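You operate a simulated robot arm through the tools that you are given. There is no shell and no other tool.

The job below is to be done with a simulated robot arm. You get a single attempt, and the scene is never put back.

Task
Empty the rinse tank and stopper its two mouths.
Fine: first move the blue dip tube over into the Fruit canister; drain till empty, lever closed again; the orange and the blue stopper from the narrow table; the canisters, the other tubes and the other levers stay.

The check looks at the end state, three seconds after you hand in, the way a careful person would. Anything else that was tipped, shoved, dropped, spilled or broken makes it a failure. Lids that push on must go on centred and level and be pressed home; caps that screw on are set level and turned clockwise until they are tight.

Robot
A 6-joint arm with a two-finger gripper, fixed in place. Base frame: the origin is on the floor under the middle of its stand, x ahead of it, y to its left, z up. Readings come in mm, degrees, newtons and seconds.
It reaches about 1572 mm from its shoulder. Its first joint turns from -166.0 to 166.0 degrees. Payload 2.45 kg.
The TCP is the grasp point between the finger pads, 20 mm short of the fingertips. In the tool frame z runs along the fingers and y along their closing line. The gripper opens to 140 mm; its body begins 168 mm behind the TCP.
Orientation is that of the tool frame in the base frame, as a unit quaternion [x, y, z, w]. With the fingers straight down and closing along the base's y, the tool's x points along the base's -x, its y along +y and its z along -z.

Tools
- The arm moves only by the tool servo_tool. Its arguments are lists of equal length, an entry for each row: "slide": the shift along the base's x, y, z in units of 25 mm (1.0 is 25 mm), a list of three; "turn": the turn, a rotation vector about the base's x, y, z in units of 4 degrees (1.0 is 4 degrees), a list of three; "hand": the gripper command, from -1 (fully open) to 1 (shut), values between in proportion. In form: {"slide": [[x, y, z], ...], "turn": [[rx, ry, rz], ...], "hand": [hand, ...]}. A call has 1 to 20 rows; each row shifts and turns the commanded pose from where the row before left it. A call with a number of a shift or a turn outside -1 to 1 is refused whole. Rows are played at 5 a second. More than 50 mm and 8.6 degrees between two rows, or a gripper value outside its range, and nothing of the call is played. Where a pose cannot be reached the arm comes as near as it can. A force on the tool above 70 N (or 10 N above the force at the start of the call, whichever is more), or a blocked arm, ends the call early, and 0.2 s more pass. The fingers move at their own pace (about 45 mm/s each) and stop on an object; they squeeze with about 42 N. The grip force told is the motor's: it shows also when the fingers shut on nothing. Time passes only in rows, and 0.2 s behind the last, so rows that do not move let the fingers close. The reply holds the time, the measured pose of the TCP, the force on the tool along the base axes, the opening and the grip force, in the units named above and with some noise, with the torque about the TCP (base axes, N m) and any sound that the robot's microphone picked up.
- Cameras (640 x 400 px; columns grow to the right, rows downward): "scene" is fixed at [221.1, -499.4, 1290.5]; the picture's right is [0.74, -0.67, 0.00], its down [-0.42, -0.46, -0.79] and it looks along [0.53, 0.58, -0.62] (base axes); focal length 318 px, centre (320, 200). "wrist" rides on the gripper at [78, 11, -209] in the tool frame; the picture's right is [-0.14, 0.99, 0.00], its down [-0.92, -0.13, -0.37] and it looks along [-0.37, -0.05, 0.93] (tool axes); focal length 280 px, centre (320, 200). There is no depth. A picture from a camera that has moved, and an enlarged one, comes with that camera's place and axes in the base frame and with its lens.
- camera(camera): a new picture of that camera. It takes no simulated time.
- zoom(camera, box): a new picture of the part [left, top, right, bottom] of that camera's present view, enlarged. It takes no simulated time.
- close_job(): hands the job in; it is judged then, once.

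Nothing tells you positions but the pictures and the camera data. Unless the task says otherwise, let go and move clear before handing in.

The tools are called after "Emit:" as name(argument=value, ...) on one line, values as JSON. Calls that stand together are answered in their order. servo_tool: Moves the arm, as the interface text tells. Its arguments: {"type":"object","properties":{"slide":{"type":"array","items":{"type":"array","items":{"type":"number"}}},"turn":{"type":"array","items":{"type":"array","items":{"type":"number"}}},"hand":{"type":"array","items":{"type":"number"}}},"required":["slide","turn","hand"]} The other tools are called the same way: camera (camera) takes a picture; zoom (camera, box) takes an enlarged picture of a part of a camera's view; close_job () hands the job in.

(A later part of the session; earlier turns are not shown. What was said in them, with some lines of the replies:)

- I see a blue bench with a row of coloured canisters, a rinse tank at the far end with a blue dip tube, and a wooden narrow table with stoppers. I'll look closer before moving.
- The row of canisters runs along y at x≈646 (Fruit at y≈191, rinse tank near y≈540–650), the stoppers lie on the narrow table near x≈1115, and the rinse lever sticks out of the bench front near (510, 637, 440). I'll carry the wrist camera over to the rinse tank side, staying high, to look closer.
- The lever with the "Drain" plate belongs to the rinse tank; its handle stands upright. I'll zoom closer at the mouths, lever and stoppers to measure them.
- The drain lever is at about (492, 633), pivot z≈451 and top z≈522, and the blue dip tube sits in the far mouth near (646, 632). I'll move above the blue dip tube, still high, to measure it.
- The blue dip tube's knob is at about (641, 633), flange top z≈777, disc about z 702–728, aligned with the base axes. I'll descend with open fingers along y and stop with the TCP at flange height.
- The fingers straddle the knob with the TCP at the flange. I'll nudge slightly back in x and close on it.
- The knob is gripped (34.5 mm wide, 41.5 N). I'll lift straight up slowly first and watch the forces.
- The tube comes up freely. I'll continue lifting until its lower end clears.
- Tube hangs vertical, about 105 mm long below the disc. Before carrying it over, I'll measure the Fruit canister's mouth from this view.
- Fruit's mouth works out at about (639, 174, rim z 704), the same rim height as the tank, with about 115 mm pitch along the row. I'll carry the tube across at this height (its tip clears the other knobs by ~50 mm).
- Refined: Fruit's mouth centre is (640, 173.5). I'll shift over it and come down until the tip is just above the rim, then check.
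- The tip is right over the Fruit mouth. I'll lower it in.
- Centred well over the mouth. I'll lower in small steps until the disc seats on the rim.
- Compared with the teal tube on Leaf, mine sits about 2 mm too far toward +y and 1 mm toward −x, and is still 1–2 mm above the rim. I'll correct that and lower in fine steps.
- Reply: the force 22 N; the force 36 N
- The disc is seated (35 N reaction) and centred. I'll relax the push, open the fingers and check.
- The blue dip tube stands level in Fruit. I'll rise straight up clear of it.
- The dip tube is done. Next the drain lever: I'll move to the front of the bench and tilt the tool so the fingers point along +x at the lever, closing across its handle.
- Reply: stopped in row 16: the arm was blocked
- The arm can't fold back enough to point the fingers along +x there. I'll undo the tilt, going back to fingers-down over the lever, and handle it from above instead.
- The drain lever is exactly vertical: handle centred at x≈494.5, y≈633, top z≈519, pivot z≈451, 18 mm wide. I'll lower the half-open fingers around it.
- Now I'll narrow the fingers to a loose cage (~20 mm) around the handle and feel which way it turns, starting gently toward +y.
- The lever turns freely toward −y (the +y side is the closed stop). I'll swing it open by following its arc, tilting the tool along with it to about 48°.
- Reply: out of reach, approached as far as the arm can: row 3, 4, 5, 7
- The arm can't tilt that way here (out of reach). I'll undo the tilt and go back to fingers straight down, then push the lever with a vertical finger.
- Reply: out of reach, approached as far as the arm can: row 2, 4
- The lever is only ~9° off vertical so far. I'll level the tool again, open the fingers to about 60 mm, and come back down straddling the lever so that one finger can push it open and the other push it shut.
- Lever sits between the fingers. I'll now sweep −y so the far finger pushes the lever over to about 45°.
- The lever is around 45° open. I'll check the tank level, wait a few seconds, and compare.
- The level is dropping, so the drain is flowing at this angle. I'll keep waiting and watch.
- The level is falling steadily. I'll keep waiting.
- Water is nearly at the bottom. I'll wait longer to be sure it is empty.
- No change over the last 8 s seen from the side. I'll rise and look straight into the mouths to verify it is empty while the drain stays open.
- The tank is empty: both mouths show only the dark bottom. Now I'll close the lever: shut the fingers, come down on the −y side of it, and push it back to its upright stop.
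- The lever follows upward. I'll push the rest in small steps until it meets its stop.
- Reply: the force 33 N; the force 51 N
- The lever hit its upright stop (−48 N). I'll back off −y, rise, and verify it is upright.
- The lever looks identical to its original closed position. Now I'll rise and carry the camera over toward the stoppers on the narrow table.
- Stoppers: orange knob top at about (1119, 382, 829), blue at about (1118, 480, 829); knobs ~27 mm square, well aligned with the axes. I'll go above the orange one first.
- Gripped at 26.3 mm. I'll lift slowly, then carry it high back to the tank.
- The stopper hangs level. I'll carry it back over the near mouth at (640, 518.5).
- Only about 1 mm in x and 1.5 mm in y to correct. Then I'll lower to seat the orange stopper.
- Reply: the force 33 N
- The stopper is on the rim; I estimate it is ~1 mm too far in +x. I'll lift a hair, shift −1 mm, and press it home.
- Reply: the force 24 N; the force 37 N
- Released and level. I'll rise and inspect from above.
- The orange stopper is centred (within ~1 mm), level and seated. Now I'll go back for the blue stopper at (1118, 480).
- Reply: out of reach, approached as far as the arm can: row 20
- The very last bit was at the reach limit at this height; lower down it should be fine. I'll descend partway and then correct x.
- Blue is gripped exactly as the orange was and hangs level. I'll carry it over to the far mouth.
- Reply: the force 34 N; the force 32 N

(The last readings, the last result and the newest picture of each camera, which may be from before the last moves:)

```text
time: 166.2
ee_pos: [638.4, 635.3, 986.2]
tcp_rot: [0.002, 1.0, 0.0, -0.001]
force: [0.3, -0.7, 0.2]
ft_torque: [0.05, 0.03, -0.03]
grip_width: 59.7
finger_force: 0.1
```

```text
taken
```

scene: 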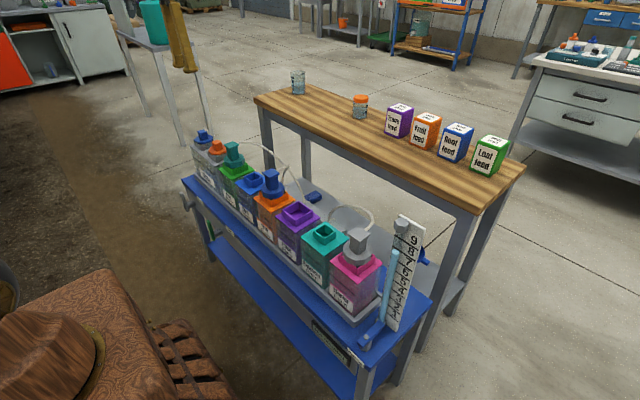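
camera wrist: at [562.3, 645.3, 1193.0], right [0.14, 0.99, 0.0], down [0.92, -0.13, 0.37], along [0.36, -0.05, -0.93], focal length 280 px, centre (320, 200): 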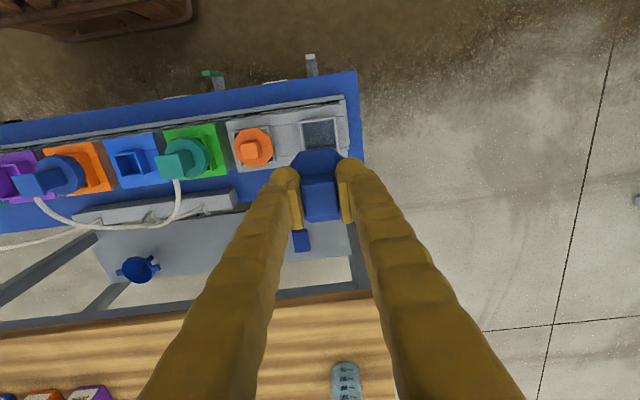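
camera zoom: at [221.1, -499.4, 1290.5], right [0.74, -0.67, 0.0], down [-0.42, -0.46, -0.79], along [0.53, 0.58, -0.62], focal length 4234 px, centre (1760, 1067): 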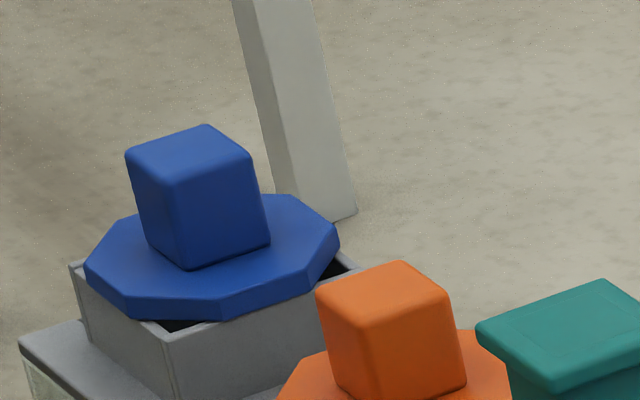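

Both stoppers are on. I'll look closer at the blue one for level and centring, and recheck the lever and dip tube.

Emit:
zoom(camera="wrist", box=[288, 105, 352, 165])

Emit:
zoom(camera="scene", box=[190, 126, 222, 146])

Emit:
zoom(camera="scene", box=[168, 160, 248, 210])

Emit:
zoom(camera="scene", box=[250, 165, 298, 195])

```text
6.67 times, centred on (320, 135) of wrist
camera zoom: at [560.3, 646.0, 1195.6], right [0.14, 0.99, 0.0], down [0.92, -0.13, 0.37], along [0.36, -0.05, -0.93], focal length 1869 px, centre (320, 633)
```

zoom: 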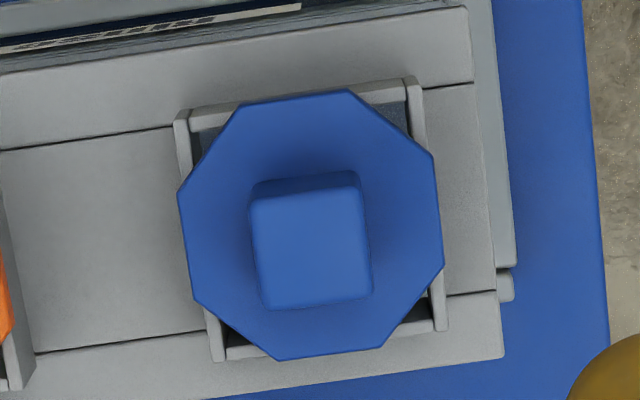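

```text
16.00 times, centred on (206, 136) of scene
camera zoom: at [221.1, -499.4, 1290.5], right [0.74, -0.67, 0.0], down [-0.42, -0.46, -0.79], along [0.53, 0.58, -0.62], focal length 5081 px, centre (2144, 1224)
```

zoom: 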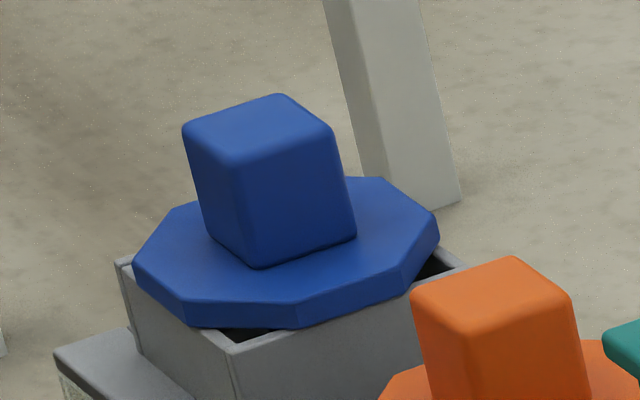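

```text
8.00 times, centred on (208, 185) of scene
camera zoom: at [221.1, -499.4, 1290.5], right [0.74, -0.67, 0.0], down [-0.42, -0.46, -0.79], along [0.53, 0.58, -0.62], focal length 2540 px, centre (1216, 320)
```

zoom: 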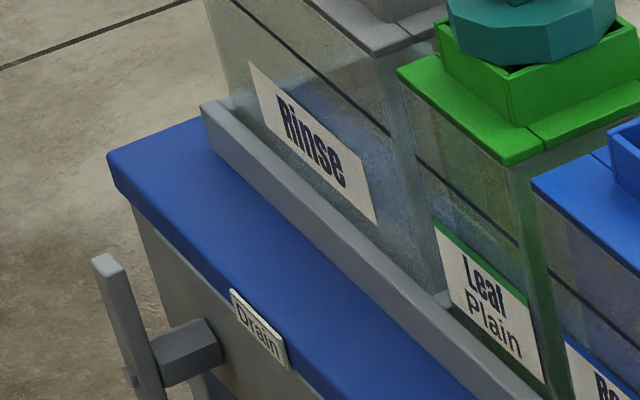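

```text
13.33 times, centred on (274, 180) of scene
camera zoom: at [221.1, -499.4, 1290.5], right [0.74, -0.67, 0.0], down [-0.42, -0.46, -0.79], along [0.53, 0.58, -0.62], focal length 4234 px, centre (933, 467)
```

zoom: 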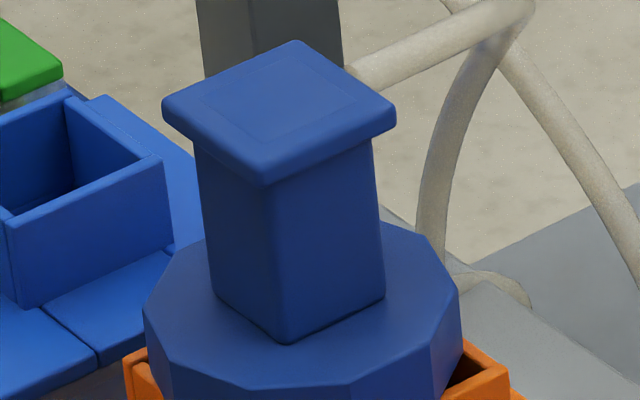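

Emit:
zoom(camera="scene", box=[330, 190, 458, 360])

Emit:
zoom(camera="scene", box=[340, 210, 420, 260])

Emit:
zoom(camera="scene", box=[270, 160, 430, 260])

```text
2.35 times, centred on (394, 275) of scene
camera zoom: at [221.1, -499.4, 1290.5], right [0.74, -0.67, 0.0], down [-0.42, -0.46, -0.79], along [0.53, 0.58, -0.62], focal length 747 px, centre (146, 24)
```

zoom: 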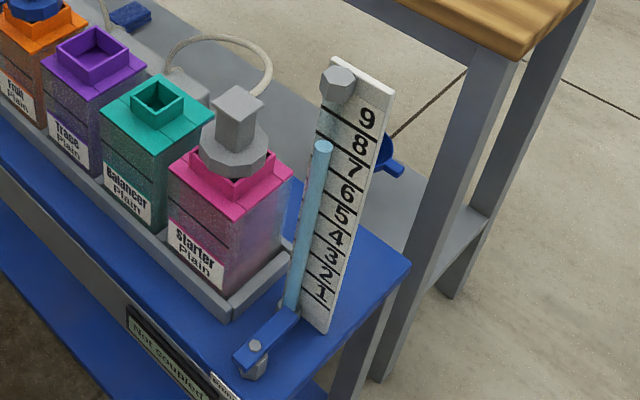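

```text
8.00 times, centred on (380, 235) of scene
camera zoom: at [221.1, -499.4, 1290.5], right [0.74, -0.67, 0.0], down [-0.42, -0.46, -0.79], along [0.53, 0.58, -0.62], focal length 2540 px, centre (-160, -80)
```

zoom: 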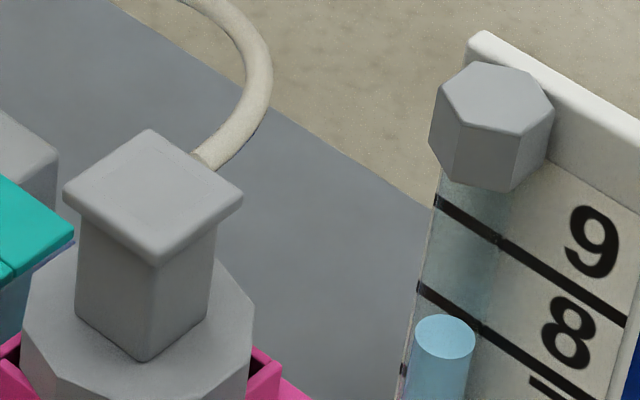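

```text
4.00 times, centred on (350, 210) of scene
camera zoom: at [221.1, -499.4, 1290.5], right [0.74, -0.67, 0.0], down [-0.42, -0.46, -0.79], along [0.53, 0.58, -0.62], focal length 1270 px, centre (200, 160)
```

zoom: 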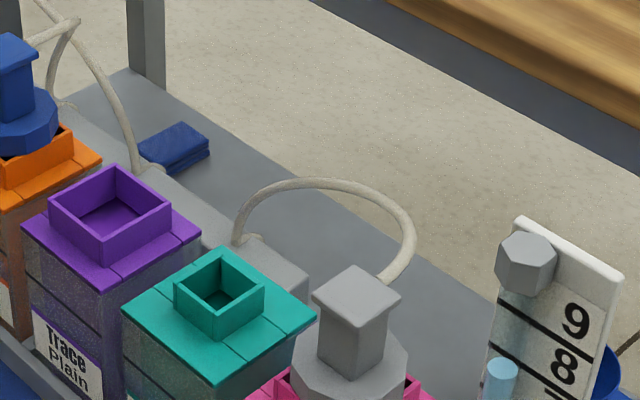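

Emit:
zoom(camera="scene", box=[300, 310, 380, 370])

Emit:
camera(camera="wrist")

```text
6.67 times, centred on (340, 340) of scene
camera zoom: at [221.1, -499.4, 1290.5], right [0.74, -0.67, 0.0], down [-0.42, -0.46, -0.79], along [0.53, 0.58, -0.62], focal length 2117 px, centre (187, -733)
```

zoom: 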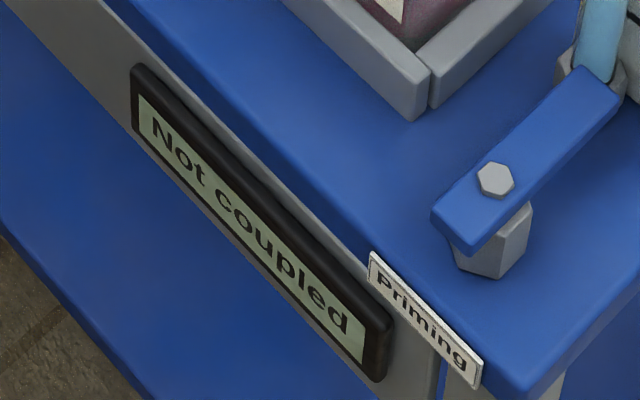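

```text
taken
camera wrist: at [560.3, 646.0, 1195.6], right [0.14, 0.99, 0.0], down [0.92, -0.13, 0.37], along [0.36, -0.05, -0.93], focal length 280 px, centre (320, 200)
```

wrist: 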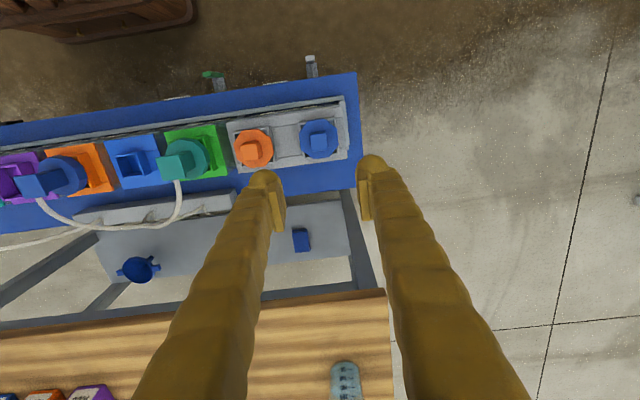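

Everything checks out: the blue dip tube stands seated in Fruit, and the rinse tank is empty. The drain lever is back at its upright closed stop, and the orange and blue stoppers sit centred and level on the tank's two mouths. Nothing else appears disturbed by the arm. The level in the numbered gauge tube did drop about one division between the carry and the placement of the dip tube in Fruit. The bench display reads "Not coupled", and I don't know what it read at the start. The gripper is clear, so I'm handing in.

Emit:
close_job()

```text
The job is handed in.
```

I handed the job in with every step done; the result of the check hasn't come back.

- **Dip tube:** the blue dip tube is in the Fruit canister, upright and seated on the rim at about the same height it had in the rinse tank.
- **Draining:** I opened the drain lever and waited until the tank looked empty, both from the side and straight down through the mouths. I then pushed the lever back to its upright stop, where it looks the same as at the start.
- **Stoppers:** orange is in the mouth nearer the other canisters and blue is in the far one. Both are level, centred to about 1 mm, and pressed down with about 35 N.

I saw no sign that the arm moved the canisters, the other tubes or the other levers. Two things I could not explain:

- **Gauge tube:** its level dropped by about one division around the time I placed the dip tube in Fruit. It has not changed since.
- **Bench display:** it reads "Not coupled". I did not look at it before starting, so I don't know whether that changed.
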